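You operate a simulated robot arm through the tools that you are given. There is no shell and no other tool.

Carry out the task below with a simulated two-armed robot. There is one attempt and no reset: what you move stays moved.

JOB
Tape the spares carton shut and label it for the docket's bay.
Fine: stop screw tight first, so the carton stop holds; tape on the seam from tick to tick, pressed down all along; label on its mark, pressed down till it sticks.

It is judged by the outcome, as a careful person would: the job done as asked, and still so three seconds after it is handed in. It fails if anything else is knocked over, pushed out of place, dropped, spilled or broken.

ROBOT AND FRAMES
Two 7-joint arms with two-finger parallel grippers on one trunk, on a base that moves. Base frame: it is fixed to the floor where the robot stands at the start and does not move with it; the origin is under the middle of the robot, x ahead of it, y to its left, z up. Units: mm, degrees, N and s.
The left shoulder is at the start at [50, 168, 1082], the right one opposite. With the tool pointing down near the work surface each hand reaches from about 180 to 660 mm from the robot's upright axis, wherever it stands, measured 20 degrees to its own side. Places, roughly: bay label [-250, -3250, 750]; carton seam [0, -3000, 1000]; carton tape (22x4x4 cm) [-100, -3200, 900]; label mark [0, -3000, 1000]; stop screw [-300, -3100, 900]. Payload 1.57 kg a hand.
Tool frame (each hand has its own): the origin (TCP) lies between the finger pads and is the grasp point; the fingertips stand 30 mm ahead of it; z points along the fingers, y is the line along which they close. The gripper opens to 80 mm. The fingers are 17 mm wide and 12 mm thick; the gripper's body (40 by 82 mm) begins 80 mm behind the TCP.
Orientation is that of the tool frame in the base frame, as a unit quaternion [x, y, z, w]. With the fingers straight down and closing along the base's y, the tool's x points along the base's -x, its y along +y and its z along -z.

CONTROLS
- The arms move only by the tool send_rows. It takes "left_moves", "right_moves" or both (then of equal length, played together; a hand with none holds still); each is a list that holds one entry, the list of rows, each a list of 7 numbers: the shift along the base's x, y, z in mm, then the turn, a rotation vector about the base's x, y, z in degrees, then the closure, from 0 (fully open) to 1 (shut). In form: [[[x, y, z, rx, ry, rz, grip], ...]]. A call has 1 to 20 rows; each row is the pose to reach, as a shift and turn from the pose commanded when the call began. Each row takes 0.2 s and may step no farther than 50 mm and 8.6 degrees from the row before; otherwise, or with a gripper value out of range, the whole call is refused. A pose out of reach is approached as far as the arm can. The call stops where the force on the tool passes 40 N (or 10 N more than at its start, if that is more) or the arm is blocked; 0.2 s more then pass. The fingers move at their own pace (about 45 mm/s each) and stop on an object; they squeeze with about 42 N. The grip force told is the motor's: it shows also when the fingers shut on nothing. Time passes only in rows, and 0.2 s behind the last, so rows that repeat a pose let the fingers close. It gives the time, the measured TCP pose, the force on the tool (base axes), the opening and the grip force at its end, in the units of the frame above (readings bear some noise), with the torque about the TCP (base axes, N m) and any sound that the robot's microphone picked up, and new pictures: "pictures" is both (left out), scene, wrist or none (wrist: the cameras of the hands that moved).
- Cameras (640 x 400 px; columns grow to the right, rows downward): "scene" is now at [134, -15.3, 1293.4]; the picture's right is [-0.12, -0.99, 0.00], its down [-0.47, 0.05, -0.88] and it looks along [0.88, -0.10, -0.47] (base axes); focal length 289 px, centre (320, 200). "left" rides on the left gripper at [72, 7, -122] in its tool frame; the picture's right is [-0.09, 1.00, 0.00], its down [-0.84, -0.08, -0.54] and it looks along [-0.54, -0.05, 0.84] (tool axes); focal length 238 px, centre (320, 200). "right" rides on the right gripper at [72, -7, -122] in its tool frame; the picture's right is [0.09, 1.00, 0.00], its down [-0.84, 0.08, -0.54] and it looks along [-0.54, 0.05, 0.84] (tool axes); focal length 238 px, centre (320, 200). There is no depth. A picture from a camera that has moved, and an enlarged one, comes with that camera's place and axes in the base frame and with its lens. The place of the scene camera against the robot may be out by one fixed shift of up to 18 mm in any direction.
- raise_lower(by): slides the trunk up (or, below 0, down) by that many mm; the arms and the scene camera ride with it, the base frame stays. It gives what a move gives, with no picture.
- steer(legs): drives the robot by 1 to 6 legs, each [ahead, left, turn to the left] in mm, mm and degrees, along the robot's own axes; the way and the turn of a leg run together, so that a leg with both is an arc; at most 1500 mm and 180 degrees a leg. The arms and the cameras ride along, it lands a little off, and it stops where it bumps. It gives what a move gives, and a new picture of the scene camera.
- aim_head(pan, tilt): turns the head with the scene camera to pan (to the left, within 80 degrees either way) and tilt (down, from -29 to 69), counted from straight ahead of the robot. It gives what a move gives, and a new picture of the scene camera.
- close_up(camera, box): a new picture of the part [left, top, right, bottom] of that camera's present view, enlarged. No time passes.
- hand_in(): hands the job in; it is judged then, once.

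Nothing tells you exact positions but the pictures and the camera data. Unless the task says otherwise, let go and move clear before handing in.

The tools are called after "Request:" as a command line: name --argument value ..., lists and objects as JSON in quotes. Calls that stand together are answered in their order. send_rows: Moves the arms, as the interface text tells. Its arguments: {"type":"object","properties":{"left_moves":{"type":"array","items":{"type":"array","items":{"type":"array","items":{"type":"number"}}}},"right_moves":{"type":"array","items":{"type":"array","items":{"type":"array","items":{"type":"number"}}}},"pictures":{"type":"string","enum":["both","scene","wrist","none"]}},"required":[]} The other tools are called the same way: raise_lower (by) moves the trunk up or down; steer (legs) drives the base; aim_head (pan, tilt) turns the head that bears the scene camera; close_up (camera, box) takes an enlarged picture of a part of a camera's view; hand_in () hands the job in.

At the start:

```text
time_s: 0.0
left_tool_pos: [456.9, 212.9, 1124.6]
left_tcp_rot: [0.0, 1.0, 0.0, 0.0]
left_wrist_force: [0.1, -0.8, -0.5]
left_torque: [0.0, 0.02, 0.01]
left_grip_width: 80.1
left_grip_force: 0.0
right_tool_pos: [475.3, -236.3, 1143.6]
right_tcp_rot: [0.0, 1.0, 0.0, 0.0]
right_wrist_force: [0.0, -0.2, -0.8]
right_torque: [-0.01, 0.03, 0.0]
right_grip_width: 80.2
right_grip_force: 0.1
trunk travel left (down, up): [-250.0, 193.0]
robot x, y, heading: [-0.1, -1.1, 0.1]
head pan, tilt (commanded): [-6.7, 28.1]
```

scene: 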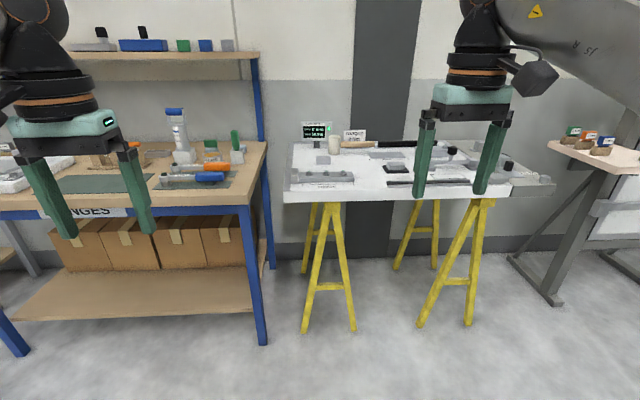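
right: 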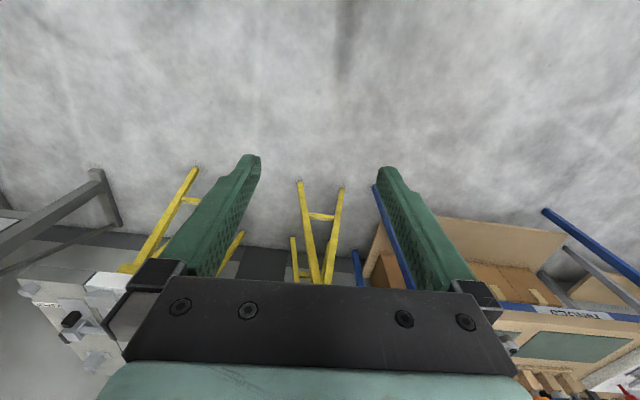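
left: 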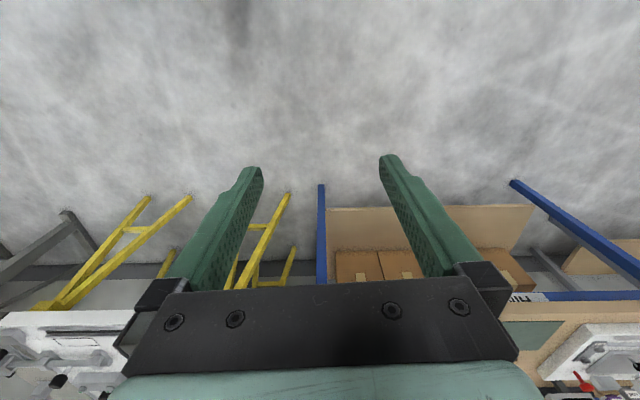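

I see a workbench ahead on the left and a table with tools ahead, but the carton is said to be about 3 m to my right. I'll turn the head right to look there first.

Request:
aim_head --pan -78 --tilt 15

```text
time_s: 1.4
left_tool_pos: [455.6, 214.4, 1123.6]
left_tcp_rot: [0.0, 1.0, 0.0, 0.0]
left_wrist_force: [-0.5, 0.2, -0.3]
left_torque: [0.01, -0.01, -0.02]
left_grip_width: 80.2
left_grip_force: 0.1
right_tool_pos: [474.4, -235.3, 1143.0]
right_tcp_rot: [0.0, 1.0, 0.0, -0.001]
right_wrist_force: [-0.9, -0.3, -1.1]
right_torque: [-0.01, -0.01, 0.02]
right_grip_width: 79.7
right_grip_force: 0.1
trunk travel left (down, up): [-250.0, 193.0]
robot x, y, heading: [-1.6, 1.1, -0.1]
head pan, tilt (commanded): [-78.0, 15.0]
camera scene: at [63.0, -96.1, 1314.7], right [-0.98, -0.21, 0.0], down [-0.05, 0.25, -0.97], along [0.2, -0.94, -0.26], focal length 289 px, centre (320, 200)
```

scene: 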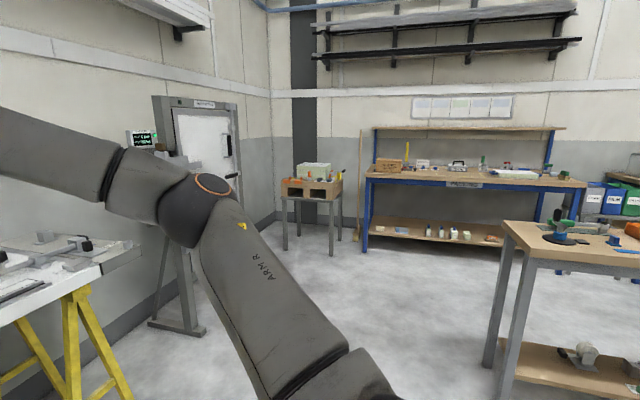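

The packing bench is along the far wall about 3 m to my right, with a carton at its left end; a table at about x = -600, y = -1500 stays clear to the right. I'll turn right and drive part way, then look again.

Request:
steer --legs '[[0, 0, -90], [1400, 0, 0]]'

Request:
aim_head --pan 0 --tilt 20

```text
time_s: 12.2
left_tool_pos: [213.8, -1845.2, 1123.7]
left_tcp_rot: [0.707, 0.707, 0.0, 0.001]
left_wrist_force: [0.0, -0.3, -0.3]
left_torque: [-0.01, 0.0, -0.01]
left_grip_width: 80.1
left_grip_force: 0.1
right_tool_pos: [-235.9, -1863.4, 1141.2]
right_tcp_rot: [0.707, 0.707, 0.0, 0.0]
right_wrist_force: [0.0, -0.7, 0.2]
right_torque: [-0.01, 0.02, 0.01]
right_grip_width: 80.1
right_grip_force: 0.1
trunk travel left (down, up): [-250.0, 193.0]
robot x, y, heading: [-0.1, -1387.8, -90.3]
head pan, tilt (commanded): [-78.0, 15.0]
camera scene: at [-88.4, -1453.3, 1314.7], right [-0.21, 0.98, 0.0], down [0.25, 0.05, -0.97], along [-0.94, -0.2, -0.26], focal length 289 px, centre (320, 200)
```

scene: 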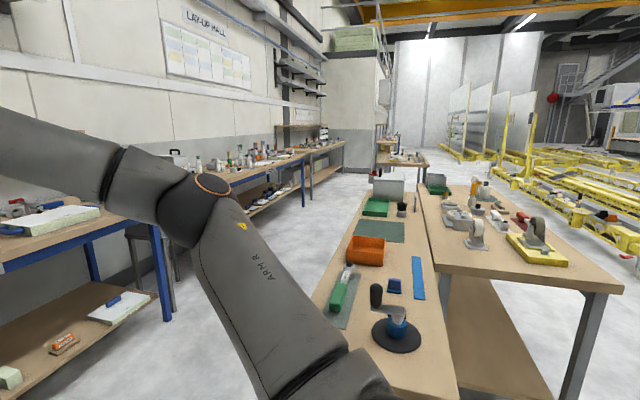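

```text
time_s: 13.7
left_tool_pos: [212.9, -1846.1, 1124.3]
left_tcp_rot: [0.707, 0.708, -0.001, 0.0]
left_wrist_force: [0.7, 0.0, 0.3]
left_torque: [0.0, 0.02, 0.02]
left_grip_width: 80.2
left_grip_force: 0.0
right_tool_pos: [-235.7, -1864.3, 1142.9]
right_tcp_rot: [0.707, 0.707, 0.001, 0.0]
right_wrist_force: [-0.8, 0.1, -0.3]
right_torque: [-0.03, -0.01, -0.01]
right_grip_width: 80.1
right_grip_force: 0.0
trunk travel left (down, up): [-250.0, 193.0]
robot x, y, heading: [-1.2, -1391.7, -89.9]
head pan, tilt (commanded): [0.0, 20.0]
camera scene: at [2.9, -1526.8, 1306.5], right [-1.0, 0.0, 0.0], down [0.0, 0.34, -0.94], along [0.0, -0.94, -0.34], focal length 289 px, centre (320, 200)
```

scene: 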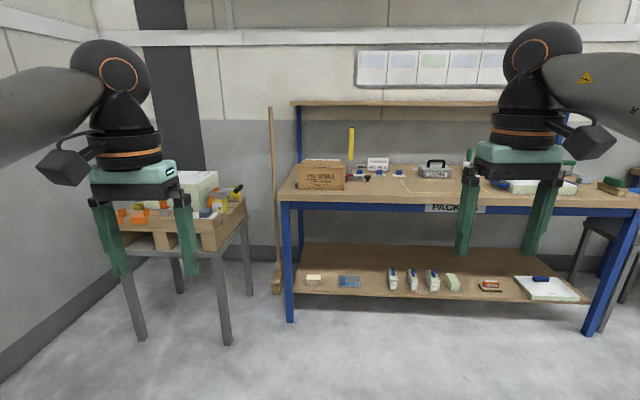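

Request:
close_up --camera "scene" --box '[270, 110, 470, 235]'

Request:
close_up --camera "scene" --box '[280, 240, 600, 330]'

Request:
close_up --camera "scene" --box '[340, 40, 520, 150]'

```text
3.20 times, centred on (370, 172) of scene
camera zoom: at [2.9, -1526.8, 1306.5], right [-1.0, 0.0, 0.0], down [0.0, 0.34, -0.94], along [0.0, -0.94, -0.34], focal length 925 px, centre (160, 288)
```

zoom: 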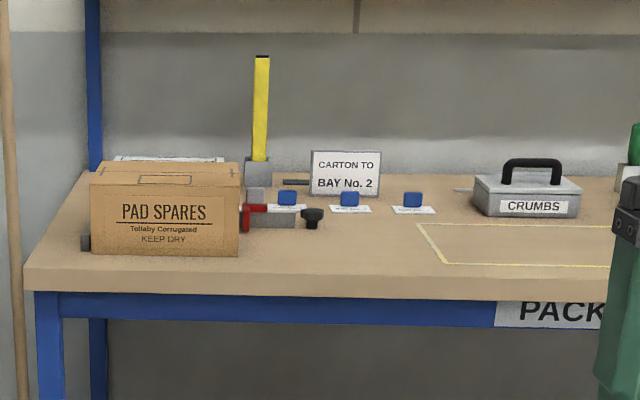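

```text
2.00 times, centred on (440, 285) of scene
camera zoom: at [2.9, -1526.8, 1306.5], right [-1.0, 0.0, 0.0], down [0.0, 0.34, -0.94], along [0.0, -0.94, -0.34], focal length 578 px, centre (80, 30)
```

zoom: 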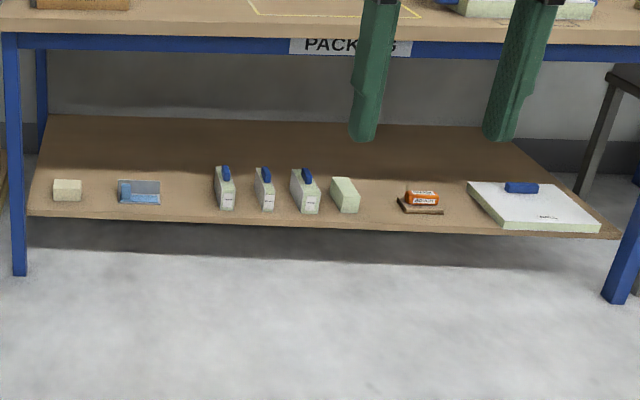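

```text
3.56 times, centred on (430, 95) of scene
camera zoom: at [2.9, -1526.8, 1306.5], right [-1.0, 0.0, 0.0], down [0.0, 0.34, -0.94], along [0.0, -0.94, -0.34], focal length 1027 px, centre (-71, 573)
```

zoom: 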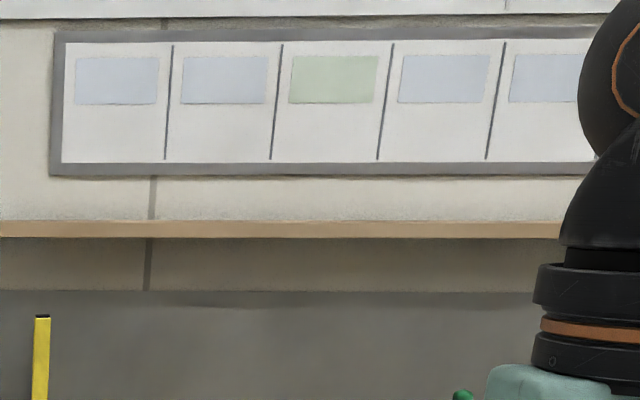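

The docket on the bench says "CARTON TO BAY No. 2"; there's a carton with a stop and black-knob screw, a yellow standing tape, and three blue-tabbed labels. I'll drive closer, with the arms above the bench level.

Request:
steer --legs '[[850, 0, 0]]'

Request:
aim_head --pan 0 --tilt 35

```text
time_s: 18.2
left_tool_pos: [210.3, -2699.6, 1122.5]
left_tcp_rot: [0.708, 0.706, 0.0, 0.0]
left_wrist_force: [-0.2, 0.5, 0.5]
left_torque: [-0.02, 0.0, 0.01]
left_grip_width: 80.1
left_grip_force: 0.0
right_tool_pos: [-238.9, -2716.7, 1142.9]
right_tcp_rot: [0.708, 0.706, 0.0, 0.0]
right_wrist_force: [-0.4, 0.4, 0.2]
right_torque: [-0.02, -0.04, -0.02]
right_grip_width: 80.0
right_grip_force: 0.0
trunk travel left (down, up): [-250.0, 193.0]
robot x, y, heading: [0.6, -2244.2, -90.4]
head pan, tilt (commanded): [0.0, 20.0]
camera scene: at [1.0, -2379.1, 1306.5], right [-1.0, 0.0, 0.0], down [0.0, 0.34, -0.94], along [0.0, -0.94, -0.34], focal length 289 px, centre (320, 200)
```

scene: 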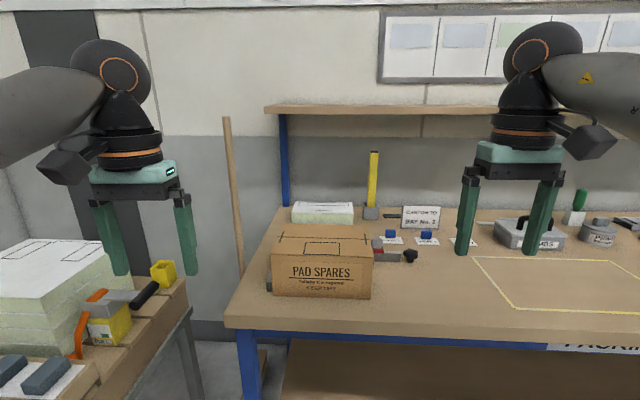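

```text
time_s: 19.0
left_tool_pos: [211.3, -2698.9, 1124.4]
left_tcp_rot: [0.709, 0.706, 0.001, 0.0]
left_wrist_force: [0.0, -0.6, 0.1]
left_torque: [-0.01, -0.01, 0.0]
left_grip_width: 80.0
left_grip_force: 0.2
right_tool_pos: [-238.8, -2715.1, 1144.4]
right_tcp_rot: [0.708, 0.706, 0.0, 0.0]
right_wrist_force: [0.6, -0.8, 0.3]
right_torque: [-0.05, -0.02, 0.02]
right_grip_width: 79.8
right_grip_force: 0.0
trunk travel left (down, up): [-250.0, 193.0]
robot x, y, heading: [-2.6, -2241.1, -90.1]
head pan, tilt (commanded): [0.0, 35.0]
camera scene: at [1.1, -2373.9, 1282.7], right [-1.0, 0.0, 0.0], down [0.0, 0.57, -0.82], along [0.0, -0.82, -0.57], focal length 289 px, centre (320, 200)
```

scene: 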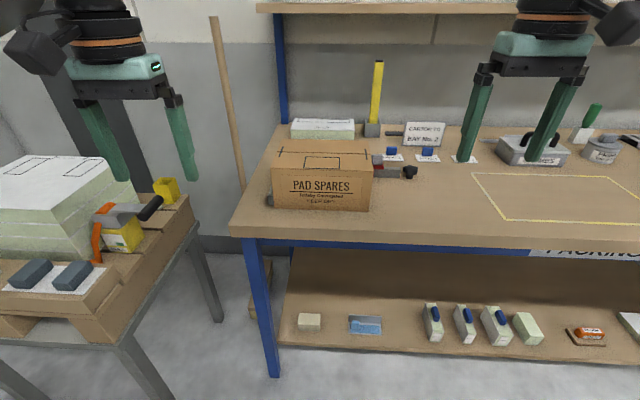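

Request:
close_up --camera "scene" --box '[250, 55, 490, 215]'

Request:
close_up --camera "scene" --box '[360, 110, 460, 190]'

Request:
close_up --camera "scene" --box '[260, 130, 390, 215]'

```text
2.50 times, centred on (370, 135) of scene
camera zoom: at [1.1, -2373.9, 1282.7], right [-1.0, 0.0, 0.0], down [0.0, 0.57, -0.82], along [0.0, -0.82, -0.57], focal length 722 px, centre (195, 362)
```

zoom: 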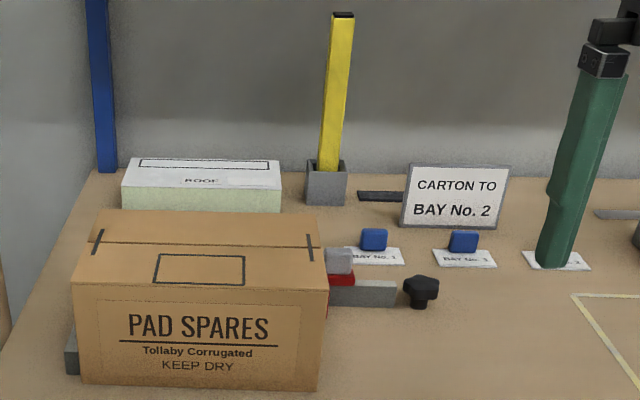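

```text
5.00 times, centred on (410, 150) of scene
camera zoom: at [1.1, -2373.9, 1282.7], right [-1.0, 0.0, 0.0], down [0.0, 0.57, -0.82], along [0.0, -0.82, -0.57], focal length 1445 px, centre (-130, 450)
```

zoom: 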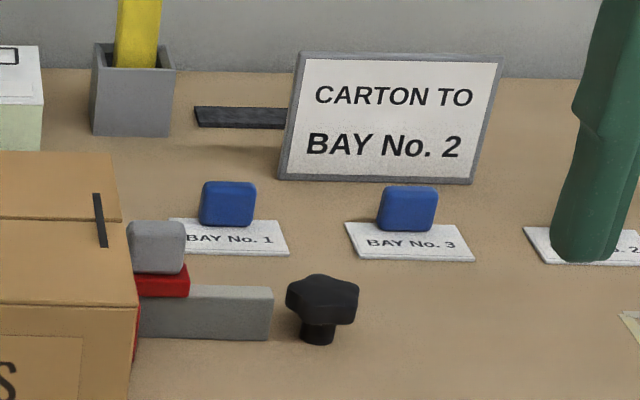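

```text
4.71 times, centred on (325, 172) of scene
camera zoom: at [1.1, -2373.9, 1282.7], right [-1.0, 0.0, 0.0], down [0.0, 0.57, -0.82], along [0.0, -0.82, -0.57], focal length 1360 px, centre (296, 329)
```

zoom: 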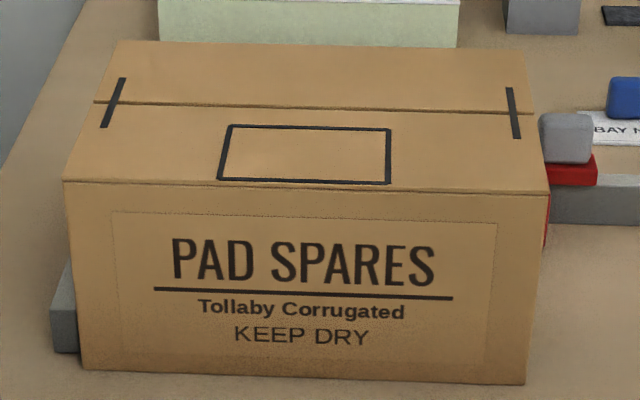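

The docket reads BAY No. 2; the Bay 1 and Bay 3 labels are the left and middle ones and the third seems to be Bay 2. I estimate the bench top at z≈848, carton top z≈962, knob near (-252,-3083), tape in its holder near (-199,-3415). I'll look down to see the base clearance to the bench before going closer.

Request:
aim_head --pan 0 --tilt 69

Request:
aim_head --pan -25 --tilt 40

```text
time_s: 20.0
left_tool_pos: [209.4, -2698.9, 1123.8]
left_tcp_rot: [0.708, 0.706, 0.001, 0.0]
left_wrist_force: [0.7, 0.4, -0.4]
left_torque: [0.02, -0.01, 0.03]
left_grip_width: 80.1
left_grip_force: 0.1
right_tool_pos: [-239.3, -2715.2, 1143.8]
right_tcp_rot: [0.708, 0.706, 0.0, 0.0]
right_wrist_force: [-0.3, 0.2, 0.2]
right_torque: [-0.04, 0.0, -0.06]
right_grip_width: 80.0
right_grip_force: 0.1
trunk travel left (down, up): [-250.0, 193.0]
robot x, y, heading: [-2.6, -2242.2, -90.2]
head pan, tilt (commanded): [0.0, 68.8]
camera scene: at [1.2, -2341.7, 1239.0], right [-1.0, 0.0, 0.0], down [0.0, 0.93, -0.36], along [0.0, -0.36, -0.93], focal length 289 px, centre (320, 200)
```

scene: 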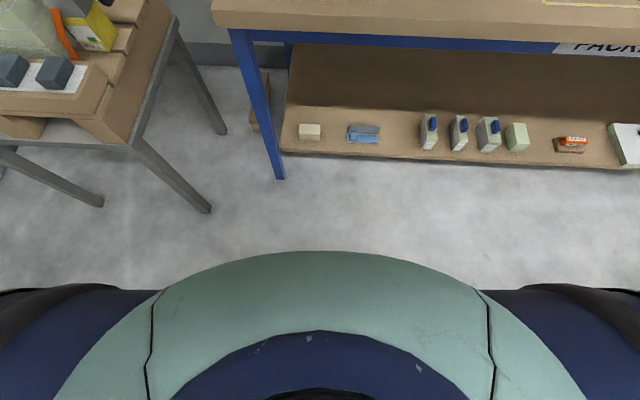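

```text
time_s: 20.9
left_tool_pos: [209.3, -2699.4, 1123.4]
left_tcp_rot: [0.708, 0.706, 0.001, 0.0]
left_wrist_force: [0.3, -0.2, 0.0]
left_torque: [0.01, -0.02, -0.01]
left_grip_width: 79.7
left_grip_force: 0.1
right_tool_pos: [-239.6, -2715.5, 1143.3]
right_tcp_rot: [0.708, 0.706, -0.001, 0.0]
right_wrist_force: [-1.1, 0.6, -0.4]
right_torque: [0.01, 0.02, 0.0]
right_grip_width: 79.9
right_grip_force: 0.1
trunk travel left (down, up): [-250.0, 193.0]
robot x, y, heading: [-2.4, -2241.4, -90.1]
head pan, tilt (commanded): [-25.0, 40.0]
camera scene: at [-34.8, -2362.7, 1275.1], right [-0.91, 0.43, 0.0], down [0.27, 0.58, -0.77], along [-0.33, -0.69, -0.64], focal length 289 px, centre (320, 200)
```

scene: 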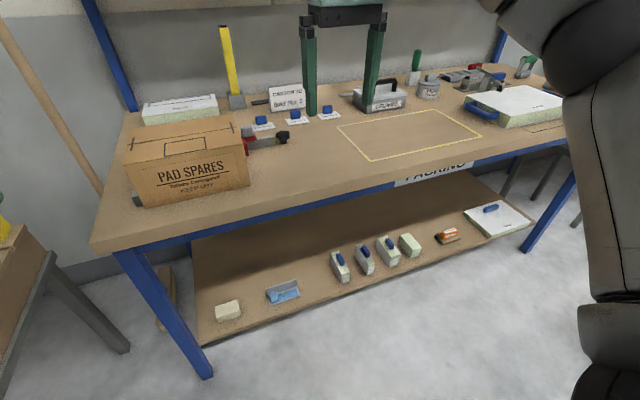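

Request:
close_up --camera "scene" --box '[220, 70, 360, 160]'

Request:
close_up --camera "scene" --box '[190, 220, 330, 310]'

```text
4.44 times, centred on (290, 115) of scene
camera zoom: at [-34.8, -2362.7, 1275.1], right [-0.91, 0.43, 0.0], down [0.27, 0.58, -0.77], along [-0.33, -0.69, -0.64], focal length 1284 px, centre (453, 578)
```

zoom: 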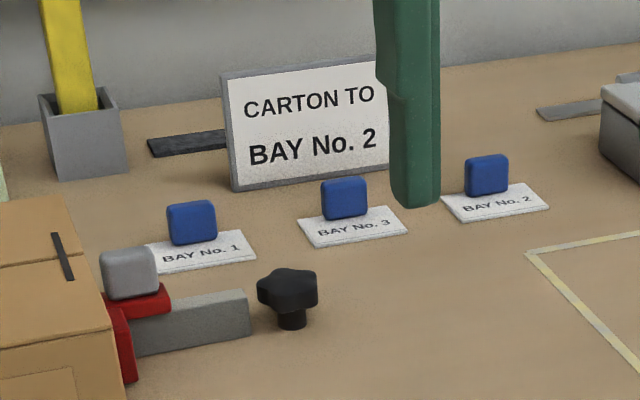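

```text
4.44 times, centred on (260, 265) of scene
camera zoom: at [-34.8, -2362.7, 1275.1], right [-0.91, 0.43, 0.0], down [0.27, 0.58, -0.77], along [-0.33, -0.69, -0.64], focal length 1284 px, centre (587, -89)
```

zoom: 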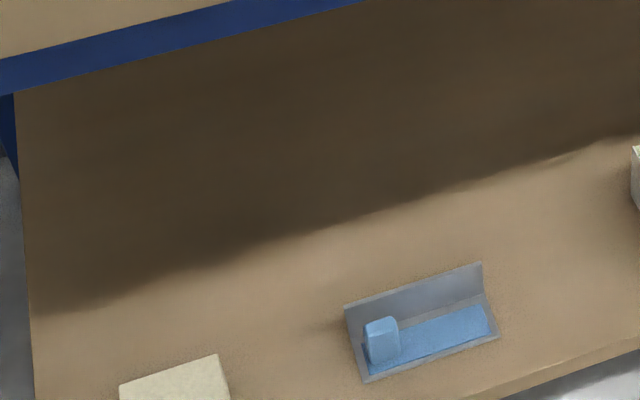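

The rightmost label is BAY No. 2. The bench front edge is near y≈-2850, so I'll drive ahead about 280 mm and 100 mm to the right, staying clear of it, then re-look.

Request:
steer --legs '[[280, -120, 0]]'

Request:
aim_head --pan 0 --tilt 69

Request:
aim_head --pan 0 --tilt 42

```text
time_s: 23.0
left_tool_pos: [88.6, -2978.9, 1123.8]
left_tcp_rot: [0.709, 0.705, -0.001, 0.0]
left_wrist_force: [-0.4, -0.3, -0.8]
left_torque: [-0.01, 0.01, 0.03]
left_grip_width: 80.1
left_grip_force: 0.1
right_tool_pos: [-360.0, -2995.8, 1142.3]
right_tcp_rot: [0.709, 0.705, 0.0, 0.0]
right_wrist_force: [0.4, 0.1, -0.1]
right_torque: [0.03, -0.05, -0.03]
right_grip_width: 80.1
right_grip_force: 0.1
trunk travel left (down, up): [-250.0, 193.0]
robot x, y, heading: [-123.9, -2520.2, -90.1]
head pan, tilt (commanded): [-25.0, 40.0]
camera scene: at [-156.0, -2642.8, 1275.0], right [-0.9, 0.43, 0.0], down [0.27, 0.58, -0.77], along [-0.33, -0.69, -0.64], focal length 289 px, centre (320, 200)
```

scene: 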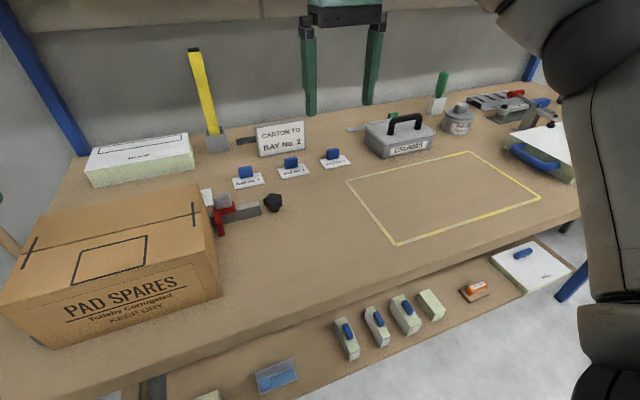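

```text
time_s: 23.9
left_tool_pos: [88.5, -2979.9, 1123.0]
left_tcp_rot: [0.709, 0.706, -0.001, 0.0]
left_wrist_force: [0.1, -0.3, -0.8]
left_torque: [0.0, -0.01, 0.01]
left_grip_width: 80.2
left_grip_force: 0.1
right_tool_pos: [-359.9, -2994.8, 1142.3]
right_tcp_rot: [0.709, 0.706, -0.001, 0.0]
right_wrist_force: [-0.2, -0.1, -0.3]
right_torque: [-0.01, 0.01, -0.01]
right_grip_width: 79.8
right_grip_force: 0.0
trunk travel left (down, up): [-250.0, 193.0]
robot x, y, heading: [-120.4, -2521.6, -90.3]
head pan, tilt (commanded): [0.0, 68.8]
camera scene: at [-119.8, -2621.4, 1239.0], right [-1.0, 0.01, 0.0], down [0.0, 0.93, -0.36], along [0.0, -0.36, -0.93], focal length 289 px, centre (320, 200)
```

scene: 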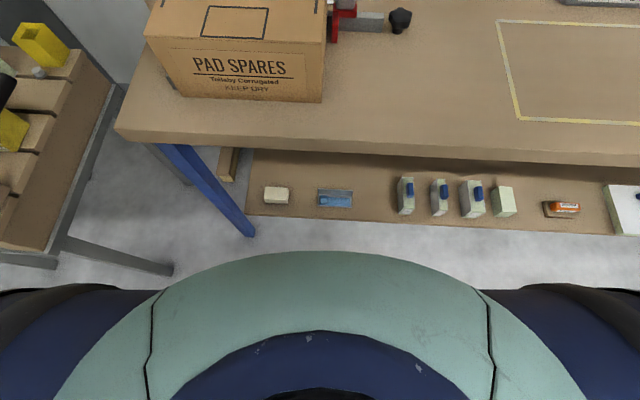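

```text
time_s: 24.8
left_tool_pos: [88.2, -2978.0, 1123.7]
left_tcp_rot: [0.708, 0.706, -0.001, 0.0]
left_wrist_force: [0.1, 0.5, -0.6]
left_torque: [-0.02, 0.03, 0.0]
left_grip_width: 79.8
left_grip_force: 0.0
right_tool_pos: [-360.3, -2995.6, 1142.4]
right_tcp_rot: [0.709, 0.705, 0.0, 0.0]
right_wrist_force: [0.1, 0.6, -0.3]
right_torque: [-0.01, -0.02, 0.0]
right_grip_width: 79.7
right_grip_force: 0.0
trunk travel left (down, up): [-250.0, 193.0]
robot x, y, heading: [-125.5, -2522.4, -90.3]
head pan, tilt (commanded): [0.0, 42.0]
camera scene: at [-119.9, -2649.1, 1272.1], right [-1.0, 0.0, 0.0], down [0.0, 0.67, -0.74], along [0.0, -0.74, -0.67], focal length 289 px, centre (320, 200)
```

scene: 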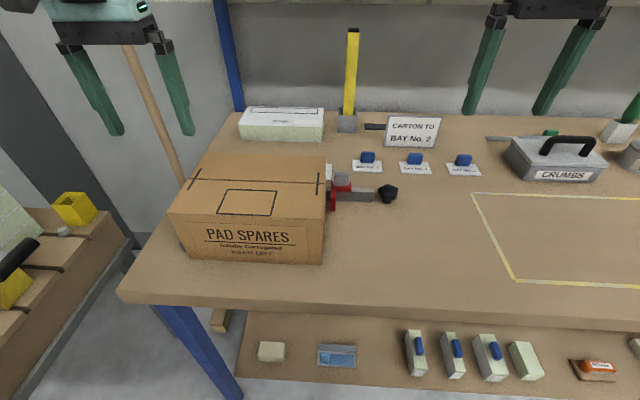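

Request:
close_up --camera "scene" --box '[160, 90, 420, 270]'

Request:
close_up --camera "scene" --box '[310, 20, 490, 210]'

Request:
close_up --camera "scene" --box '[310, 155, 420, 225]'

```text
2.22 times, centred on (290, 180) of scene
camera zoom: at [-119.9, -2649.1, 1272.1], right [-1.0, 0.0, 0.0], down [0.0, 0.67, -0.74], along [0.0, -0.74, -0.67], focal length 642 px, centre (387, 244)
```

zoom: 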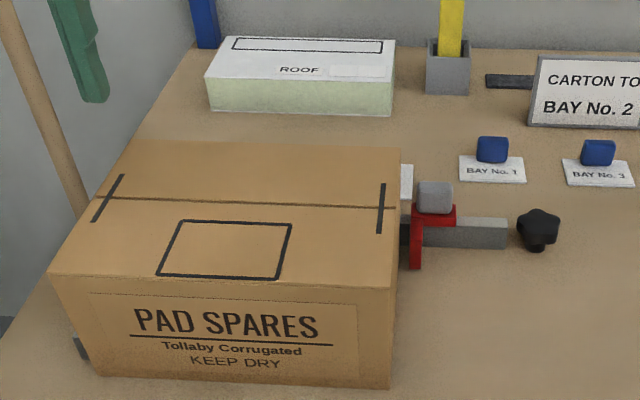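

```text
2.11 times, centred on (400, 115) of scene
camera zoom: at [-119.9, -2649.1, 1272.1], right [-1.0, 0.0, 0.0], down [0.0, 0.67, -0.74], along [0.0, -0.74, -0.67], focal length 608 px, centre (152, 379)
```

zoom: 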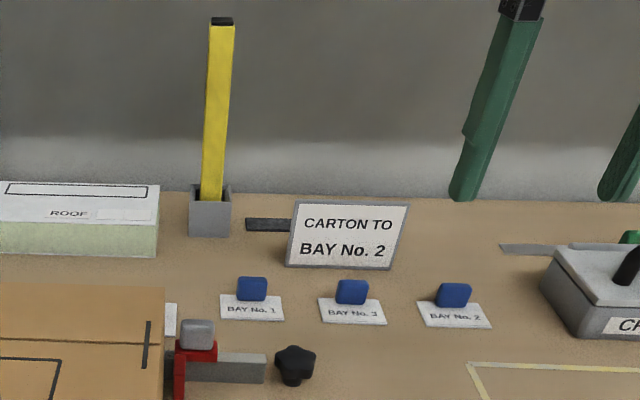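

```text
5.71 times, centred on (365, 190) of scene
camera zoom: at [-119.9, -2649.1, 1272.1], right [-1.0, 0.0, 0.0], down [0.0, 0.67, -0.74], along [0.0, -0.74, -0.67], focal length 1651 px, centre (63, 257)
```

zoom: 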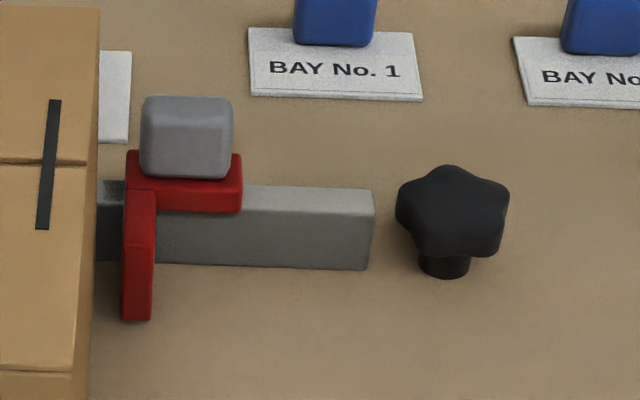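

I'll check how high and how near the upper shelf is, since arms will work beneath it, then step closer.

Request:
aim_head --pan 0 --tilt 15

Request:
steer --legs '[[50, 0, 0]]'

```text
time_s: 25.7
left_tool_pos: [88.3, -2978.8, 1124.0]
left_tcp_rot: [0.708, 0.706, -0.001, -0.001]
left_wrist_force: [-0.3, 0.3, -0.2]
left_torque: [0.02, 0.01, -0.01]
left_grip_width: 80.0
left_grip_force: 0.1
right_tool_pos: [-361.1, -2995.4, 1142.8]
right_tcp_rot: [0.709, 0.705, -0.001, 0.0]
right_wrist_force: [-0.1, -0.1, 0.2]
right_torque: [0.0, 0.01, 0.0]
right_grip_width: 79.9
right_grip_force: 0.0
trunk travel left (down, up): [-250.0, 193.0]
robot x, y, heading: [-123.1, -2522.8, -90.0]
head pan, tilt (commanded): [0.0, 15.0]
camera scene: at [-120.0, -2658.9, 1314.6], right [-1.0, 0.0, 0.0], down [0.0, 0.26, -0.97], along [0.0, -0.97, -0.26], focal length 289 px, centre (320, 200)
```

scene: 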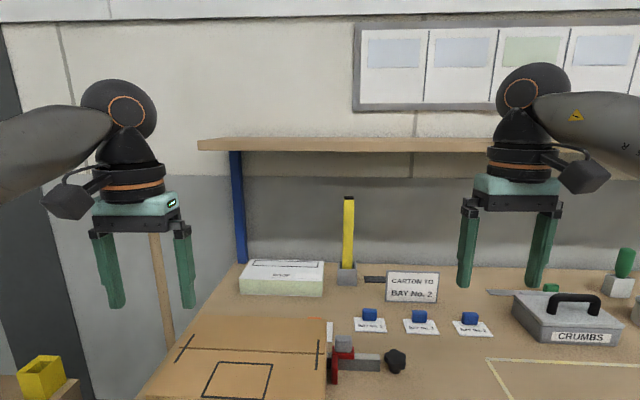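

```text
time_s: 26.6
left_tool_pos: [88.3, -3028.5, 1123.2]
left_tcp_rot: [0.709, 0.705, 0.001, -0.001]
left_wrist_force: [-0.4, -0.2, -0.5]
left_torque: [0.04, -0.02, 0.0]
left_grip_width: 80.0
left_grip_force: 0.1
right_tool_pos: [-360.2, -3044.9, 1143.3]
right_tcp_rot: [0.709, 0.705, 0.001, 0.0]
right_wrist_force: [0.3, 0.2, -0.5]
right_torque: [0.03, 0.0, 0.01]
right_grip_width: 79.7
right_grip_force: 0.0
trunk travel left (down, up): [-250.0, 193.0]
robot x, y, heading: [-124.5, -2572.5, -90.2]
head pan, tilt (commanded): [0.0, 15.0]
camera scene: at [-120.2, -2709.5, 1314.5], right [-1.0, 0.0, 0.0], down [0.0, 0.26, -0.97], along [0.0, -0.97, -0.26], focal length 289 px, centre (320, 200)
```

scene: 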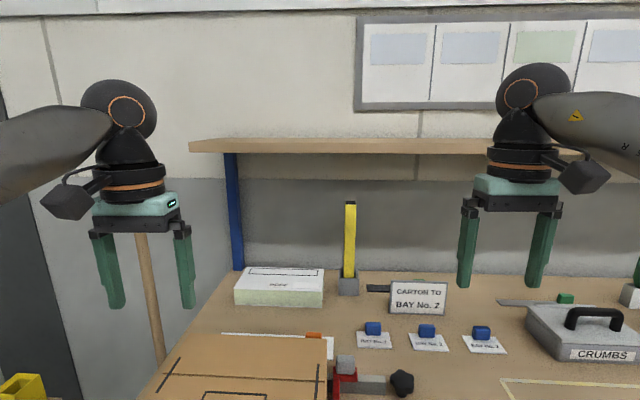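

Request:
steer --legs '[[40, 0, 0]]'

Request:
aim_head --pan 0 --tilt 45

```text
time_s: 27.5
left_tool_pos: [87.9, -3069.6, 1124.4]
left_tcp_rot: [0.709, 0.705, -0.001, 0.0]
left_wrist_force: [-0.8, -0.7, 0.2]
left_torque: [0.03, -0.02, 0.0]
left_grip_width: 80.0
left_grip_force: 0.2
right_tool_pos: [-360.2, -3085.6, 1143.9]
right_tcp_rot: [0.709, 0.705, 0.0, -0.001]
right_wrist_force: [-0.8, 0.3, -0.4]
right_torque: [0.01, 0.0, -0.01]
right_grip_width: 80.1
right_grip_force: 0.1
trunk travel left (down, up): [-250.0, 193.0]
robot x, y, heading: [-126.2, -2609.8, -90.4]
head pan, tilt (commanded): [0.0, 15.0]
camera scene: at [-120.4, -2749.4, 1314.5], right [-1.0, 0.0, 0.0], down [0.0, 0.26, -0.97], along [0.0, -0.97, -0.26], focal length 289 px, centre (320, 200)
```

scene: 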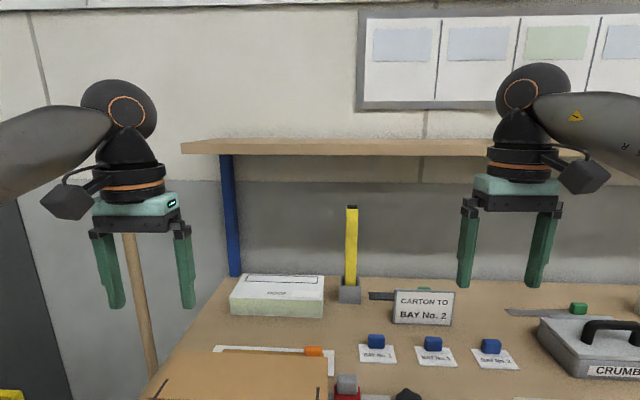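

```text
time_s: 28.5
left_tool_pos: [87.9, -3068.9, 1123.4]
left_tcp_rot: [0.709, 0.705, 0.0, 0.0]
left_wrist_force: [0.0, 0.8, -0.7]
left_torque: [-0.01, -0.01, 0.01]
left_grip_width: 80.0
left_grip_force: 0.1
right_tool_pos: [-360.5, -3084.0, 1143.0]
right_tcp_rot: [0.709, 0.705, -0.001, 0.001]
right_wrist_force: [0.3, 0.4, -0.3]
right_torque: [0.05, -0.04, -0.02]
right_grip_width: 80.0
right_grip_force: 0.1
trunk travel left (down, up): [-250.0, 193.0]
robot x, y, heading: [-119.8, -2612.8, -90.2]
head pan, tilt (commanded): [0.0, 45.0]
camera scene: at [-120.3, -2736.5, 1267.9], right [-1.0, 0.0, 0.0], down [0.0, 0.71, -0.71], along [0.0, -0.71, -0.71], focal length 289 px, centre (320, 200)
```

scene: 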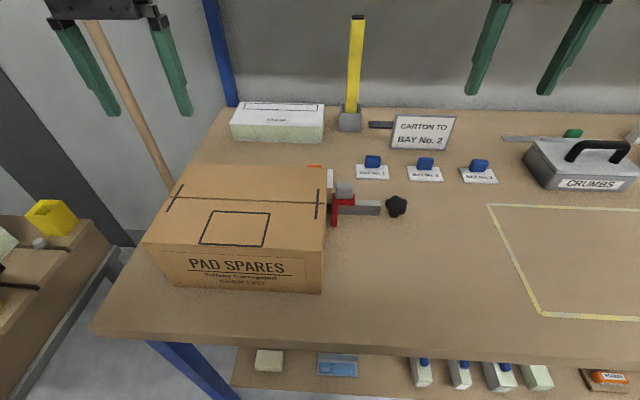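

The base now stands at about (-121,-2611) without bumping. I take the knob to be near (-261,-3107, top ~880); next I'll bring the right hand above it, high, to look with the wrist camera.

Request:
send_rows --right_moves '[[[40, -8, -30, 0, 0, 0, 0], [80, -16, -60, 0, 0, 0, 0], [99, -23, -100, 0, 0, 0, 0], [99, -23, -100, 0, 0, 0, 0]]]' --pictures "both"

```text
refused: row 1 steps farther than a row can; nothing moved
```

Request:
send_rows --right_moves '[[[35, -8, -30, 0, 0, 0, 0], [70, -16, -60, 0, 0, 0, 0], [99, -23, -95, 0, 0, 0, 0], [99, -23, -100, 0, 0, 0, 0]]]' --pictures "both"

```text
time_s: 29.5
left_tool_pos: [87.4, -3068.4, 1124.1]
left_tcp_rot: [0.709, 0.706, 0.0, 0.0]
left_wrist_force: [0.5, 0.0, -0.5]
left_torque: [0.01, 0.0, 0.0]
left_grip_width: 80.0
left_grip_force: 0.1
right_tool_pos: [-261.6, -3108.6, 1043.4]
right_tcp_rot: [0.709, 0.705, 0.0, 0.0]
right_wrist_force: [0.0, -1.5, 0.4]
right_torque: [-0.01, 0.03, 0.0]
right_grip_width: 80.1
right_grip_force: 0.1
trunk travel left (down, up): [-250.0, 193.0]
robot x, y, heading: [-122.5, -2607.8, -90.6]
head pan, tilt (commanded): [0.0, 45.0]
camera scene: at [-120.5, -2736.4, 1267.9], right [-1.0, 0.0, 0.0], down [0.0, 0.71, -0.71], along [0.0, -0.71, -0.71], focal length 289 px, centre (320, 200)
camera right: at [-266.8, -3035.7, 1165.7], right [1.0, 0.09, 0.0], down [0.07, -0.84, 0.54], along [0.05, -0.54, -0.84], focal length 238 px, centre (320, 200)
```

scene: 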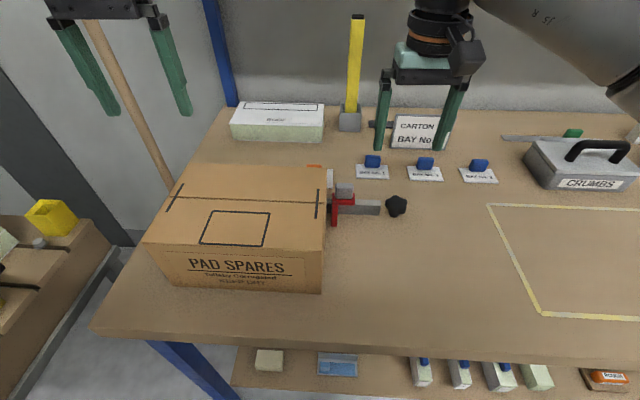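
right: 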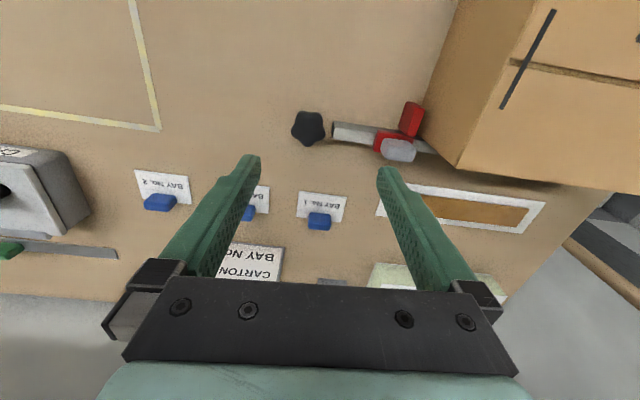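

The wrist camera puts the knob near (-273,-3118), with the stop's bar ending close on its left, so the fingers must close roughly along y there. I'll test the wrist's turning range at height before going down.

Request:
send_rows --right_moves '[[[-2, -2, -10, 0, 0, -8.5, 0], [-4, -4, -20, 0, 0, -17, 0], [-6, -6, -30, 0, 0, -25.5, 0], [-8, -8, -40, 0, 0, -34, 0], [-11, -9, -40, 0, 0, -42.5, 0], [-11, -9, -40, 0, 0, -51, 0], [-11, -9, -40, 0, 0, -59.5, 0], [-11, -9, -40, 0, 0, -68, 0], [-11, -9, -40, 0, 0, -76.5, 0], [-11, -9, -40, 0, 0, -85, 0], [-11, -9, -40, 0, 0, -93.5, 0], [-11, -9, -40, 0, 0, -102, 0], [-11, -9, -40, 0, 0, -110.5, 0], [-11, -9, -40, 0, 0, -119, 0], [-11, -9, -40, 0, 0, -127.5, 0], [-11, -9, -40, 0, 0, -135, 0], [-11, -9, -40, 0, 0, -135, 0]]]' --pictures "both"

```text
time_s: 33.1
left_tool_pos: [87.0, -3068.8, 1124.2]
left_tcp_rot: [0.709, 0.705, 0.0, 0.0]
left_wrist_force: [0.4, -0.3, 0.0]
left_torque: [-0.01, 0.0, -0.01]
left_grip_width: 80.3
left_grip_force: 0.0
right_tool_pos: [-272.6, -3117.2, 1003.4]
right_tcp_rot: [0.923, -0.386, -0.001, -0.001]
right_wrist_force: [0.3, -0.1, -0.2]
right_torque: [0.03, 0.03, -0.01]
right_grip_width: 80.2
right_grip_force: 0.1
trunk travel left (down, up): [-250.0, 193.0]
robot x, y, heading: [-123.8, -2609.2, -90.5]
head pan, tilt (commanded): [0.0, 45.0]
camera scene: at [-120.3, -2736.5, 1267.9], right [-1.0, 0.0, 0.0], down [0.0, 0.71, -0.71], along [0.0, -0.71, -0.71], focal length 289 px, centre (320, 200)
camera right: at [-216.7, -3164.5, 1125.3], right [-0.64, -0.76, 0.0], down [-0.64, 0.54, 0.54], along [-0.42, 0.35, -0.84], focal length 238 px, centre (320, 200)
```

scene: 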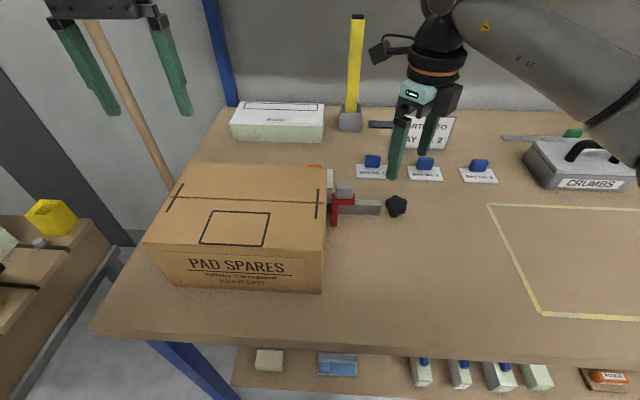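
right: 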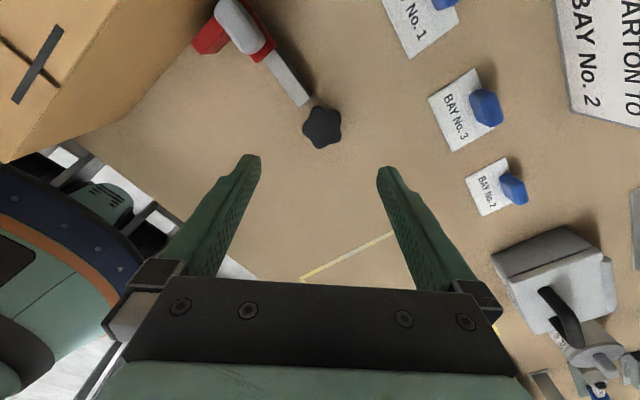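

Request:
close_up --camera "right" --box '[180, 0, 400, 160]'

Request:
close_up --camera "scene" --box '[320, 170, 420, 235]'

```text
2.50 times, centred on (290, 80) of right
camera zoom: at [-216.7, -3164.5, 1125.3], right [-0.64, -0.76, 0.0], down [-0.64, 0.54, 0.54], along [-0.42, 0.35, -0.84], focal length 596 px, centre (395, 500)
```

zoom: 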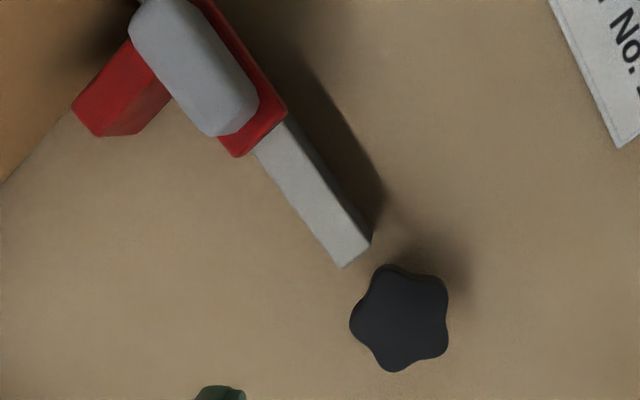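

```text
6.15 times, centred on (370, 202) of scene
camera zoom: at [-120.3, -2736.5, 1267.9], right [-1.0, 0.0, 0.0], down [0.0, 0.71, -0.71], along [0.0, -0.71, -0.71], focal length 1778 px, centre (12, 185)
```

zoom: 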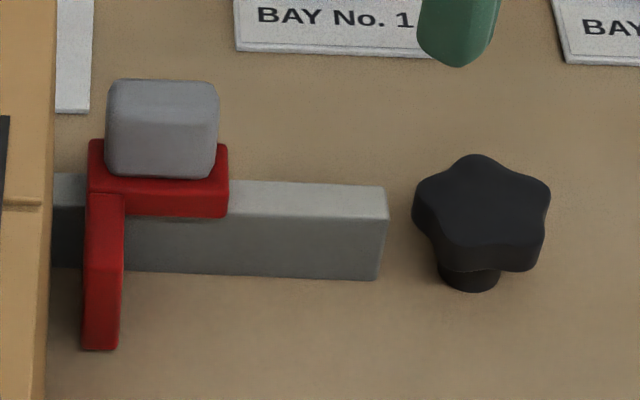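

The wrist can turn through that range. Now I'll turn back to the start of the clockwise sweep and come down to just above the knob.

Request:
send_rows --right_moves '[[[-1, -2, -5, 0, 0, 8.5, 0], [-1, -2, -10, 0, 0, 17, 0], [-1, -2, -20, 0, 0, 25.5, 0], [-1, -2, -30, 0, 0, 34, 0], [-1, -2, -40, 0, 0, 42.5, 0], [-1, -2, -50, 0, 0, 51, 0], [-1, -2, -60, 0, 0, 59.5, 0], [-1, -2, -70, 0, 0, 68, 0], [-1, -2, -75, 0, 0, 76.5, 0], [-1, -2, -75, 0, 0, 83, 0], [-1, -2, -75, 0, 0, 83, 0]]]' --pictures "both"

```text
time_s: 35.5
left_tool_pos: [87.7, -3067.5, 1124.5]
left_tcp_rot: [0.709, 0.705, 0.0, 0.0]
left_wrist_force: [0.5, -0.5, 0.1]
left_torque: [-0.03, -0.07, 0.01]
left_grip_width: 80.0
left_grip_force: 0.0
right_tool_pos: [-274.1, -3118.1, 929.2]
right_tcp_rot: [0.946, 0.324, 0.0, 0.0]
right_wrist_force: [-0.2, -0.7, -0.5]
right_torque: [-0.01, 0.03, 0.02]
right_grip_width: 80.0
right_grip_force: 0.0
trunk travel left (down, up): [-250.0, 193.0]
robot x, y, heading: [-123.0, -2608.2, -90.4]
head pan, tilt (commanded): [0.0, 45.0]
camera scene: at [-120.3, -2736.5, 1267.9], right [-1.0, 0.0, 0.0], down [0.0, 0.71, -0.71], along [0.0, -0.71, -0.71], focal length 289 px, centre (320, 200)
camera right: at [-220.9, -3070.1, 1050.8], right [0.68, -0.73, 0.0], down [-0.61, -0.57, 0.54], along [-0.4, -0.37, -0.84], focal length 238 px, centre (320, 200)
```

scene: 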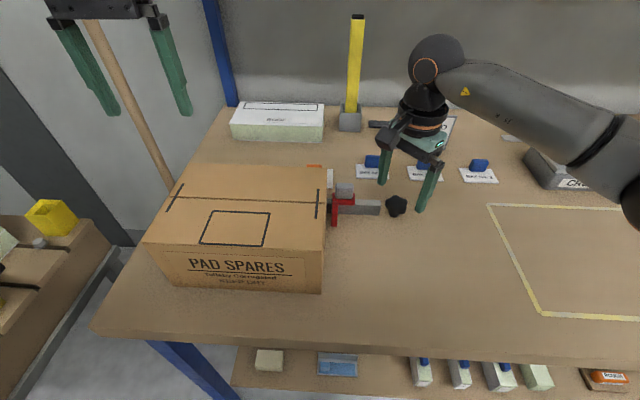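
right: 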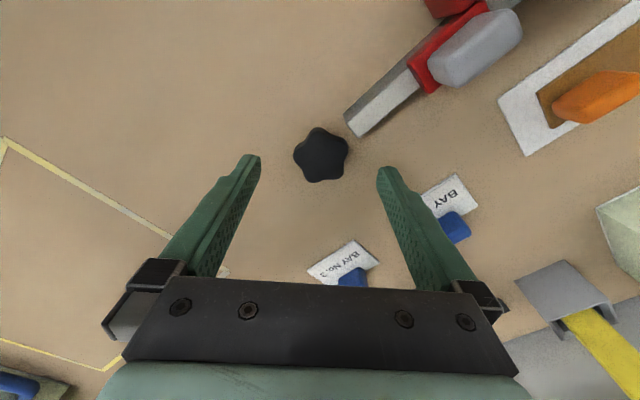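

The knob sits centred between the open fingers and the bar end is clear of them. I'll go down around the knob and close.

Request:
send_rows --right_moves '[[[0, -1, -15, 0, 0, 0, 0], [0, -1, -28, 0, 0, 0, 0], [0, -1, -38, 0, 0, 0, 0], [0, -1, -43, 0, 0, 0, 0], [0, -1, -43, 0, 0, 0, 0]]]' --pictures "wrist"

```text
time_s: 36.7
left_tool_pos: [88.8, -3066.9, 1124.5]
left_tcp_rot: [0.709, 0.706, 0.001, 0.001]
left_wrist_force: [-0.6, -0.1, -0.1]
left_torque: [-0.03, 0.0, 0.03]
left_grip_width: 79.7
left_grip_force: 0.2
right_tool_pos: [-273.6, -3119.2, 886.6]
right_tcp_rot: [0.946, 0.323, -0.002, 0.0]
right_wrist_force: [0.8, 0.0, 0.2]
right_torque: [-0.04, -0.01, 0.01]
right_grip_width: 79.9
right_grip_force: 0.0
trunk travel left (down, up): [-250.0, 193.0]
robot x, y, heading: [-124.3, -2610.6, -90.5]
head pan, tilt (commanded): [0.0, 45.0]
camera right: at [-220.6, -3071.4, 1007.4], right [0.68, -0.73, 0.0], down [-0.61, -0.57, 0.54], along [-0.4, -0.37, -0.84], focal length 238 px, centre (320, 200)
```

right: 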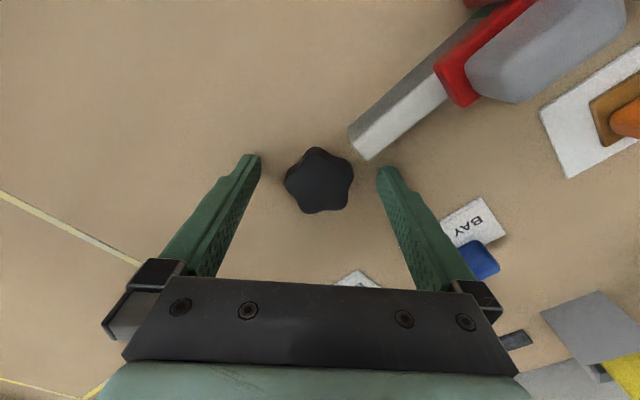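

Request:
send_rows --right_moves '[[[0, 0, 0, 0, 0, 0, 0.5], [0, 0, 0, 0, 0, 0, 1], [0, 0, 0, 0, 0, 0, 1], [0, 0, 0, 0, 0, 0, 1], [0, 0, 0, 0, 0, 0, 1]]]' --pictures "both"

```text
time_s: 37.9
left_tool_pos: [88.7, -3068.0, 1124.8]
left_tcp_rot: [0.709, 0.706, 0.0, 0.0]
left_wrist_force: [0.2, -0.1, -1.0]
left_torque: [0.02, 0.01, -0.02]
left_grip_width: 80.0
left_grip_force: 0.1
right_tool_pos: [-274.1, -3120.3, 884.8]
right_tcp_rot: [0.946, 0.324, 0.0, 0.0]
right_wrist_force: [-0.4, -0.2, -0.8]
right_torque: [0.02, -0.04, 0.02]
right_grip_width: 39.4
right_grip_force: 36.6
trunk travel left (down, up): [-250.0, 193.0]
robot x, y, heading: [-125.2, -2609.6, -90.5]
head pan, tilt (commanded): [0.0, 45.0]
camera scene: at [-120.4, -2736.5, 1267.8], right [-1.0, 0.0, 0.0], down [0.0, 0.71, -0.71], along [0.0, -0.71, -0.71], focal length 289 px, centre (320, 200)
camera right: at [-220.6, -3071.5, 1007.6], right [0.68, -0.73, 0.0], down [-0.61, -0.57, 0.54], along [-0.4, -0.37, -0.84], focal length 238 px, centre (320, 200)
```

scene: 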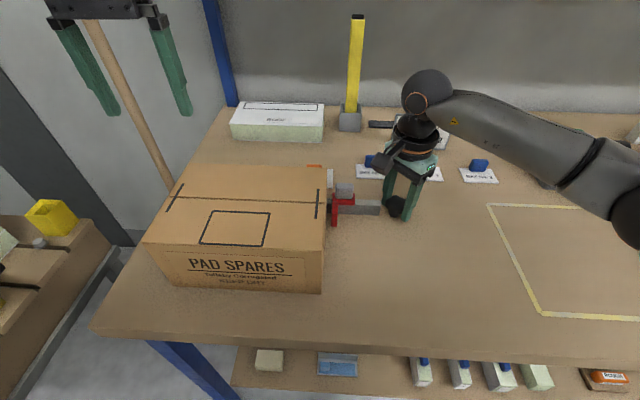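
right: 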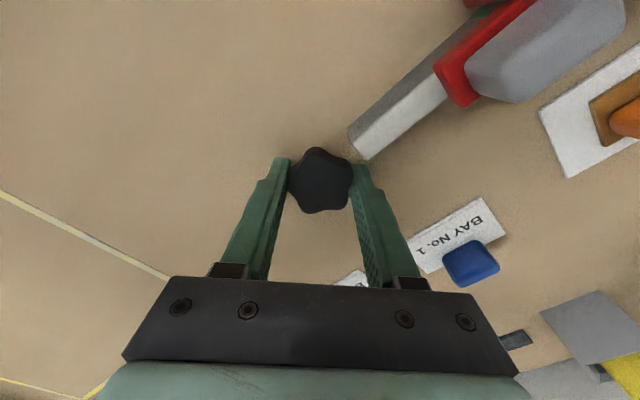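

The knob is gripped (39 mm). I'll turn it clockwise and watch the torque.

Request:
send_rows --right_moves '[[[0, 0, 0, 0, 0, -6, 1], [0, 0, 0, 0, 0, -12, 1], [0, 0, 0, 0, 0, -18, 1], [0, 0, 0, 0, 0, -24, 1], [0, 0, 0, 0, 0, -30, 1], [0, 0, 0, 0, 0, -36, 1], [0, 0, 0, 0, 0, -42, 1]]]' --pictures "both"

```text
time_s: 39.5
left_tool_pos: [88.5, -3068.7, 1125.1]
left_tcp_rot: [0.709, 0.705, 0.0, 0.0]
left_wrist_force: [-0.5, 0.2, 0.6]
left_torque: [0.0, -0.03, 0.01]
left_grip_width: 80.0
left_grip_force: 0.1
right_tool_pos: [-273.8, -3119.8, 885.5]
right_tcp_rot: [0.999, -0.038, -0.001, 0.0]
right_wrist_force: [-0.3, 0.4, -0.6]
right_torque: [-0.03, -0.08, 0.03]
right_grip_width: 39.2
right_grip_force: 44.2
trunk travel left (down, up): [-250.0, 193.0]
robot x, y, heading: [-122.0, -2613.7, -90.3]
head pan, tilt (commanded): [0.0, 45.0]
camera scene: at [-120.5, -2736.4, 1267.8], right [-1.0, 0.0, 0.0], down [0.0, 0.71, -0.71], along [0.0, -0.71, -0.71], focal length 289 px, centre (320, 200)
camera right: at [-201.2, -3119.5, 1007.6], right [0.02, -1.0, 0.0], down [-0.84, -0.01, 0.54], along [-0.54, -0.01, -0.84], focal length 238 px, centre (320, 200)
```

scene: 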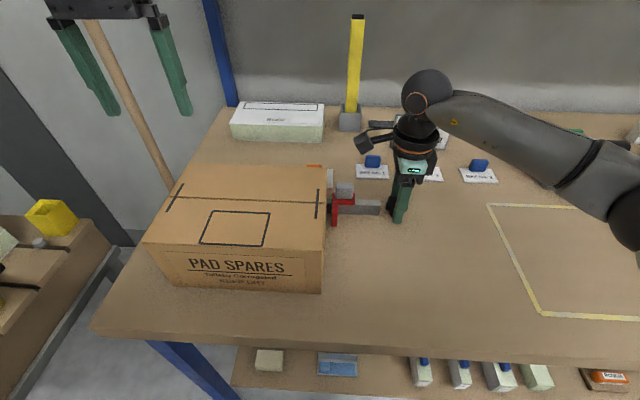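
right: 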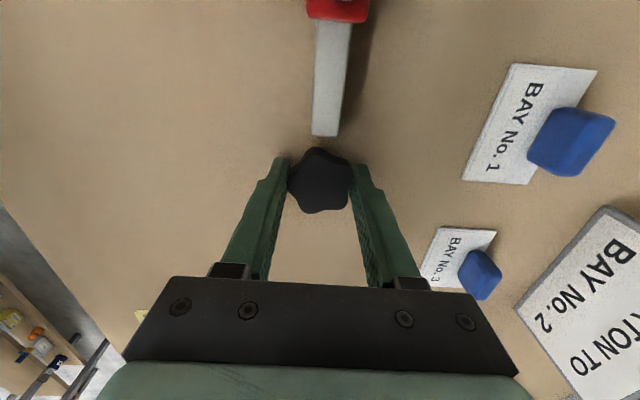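

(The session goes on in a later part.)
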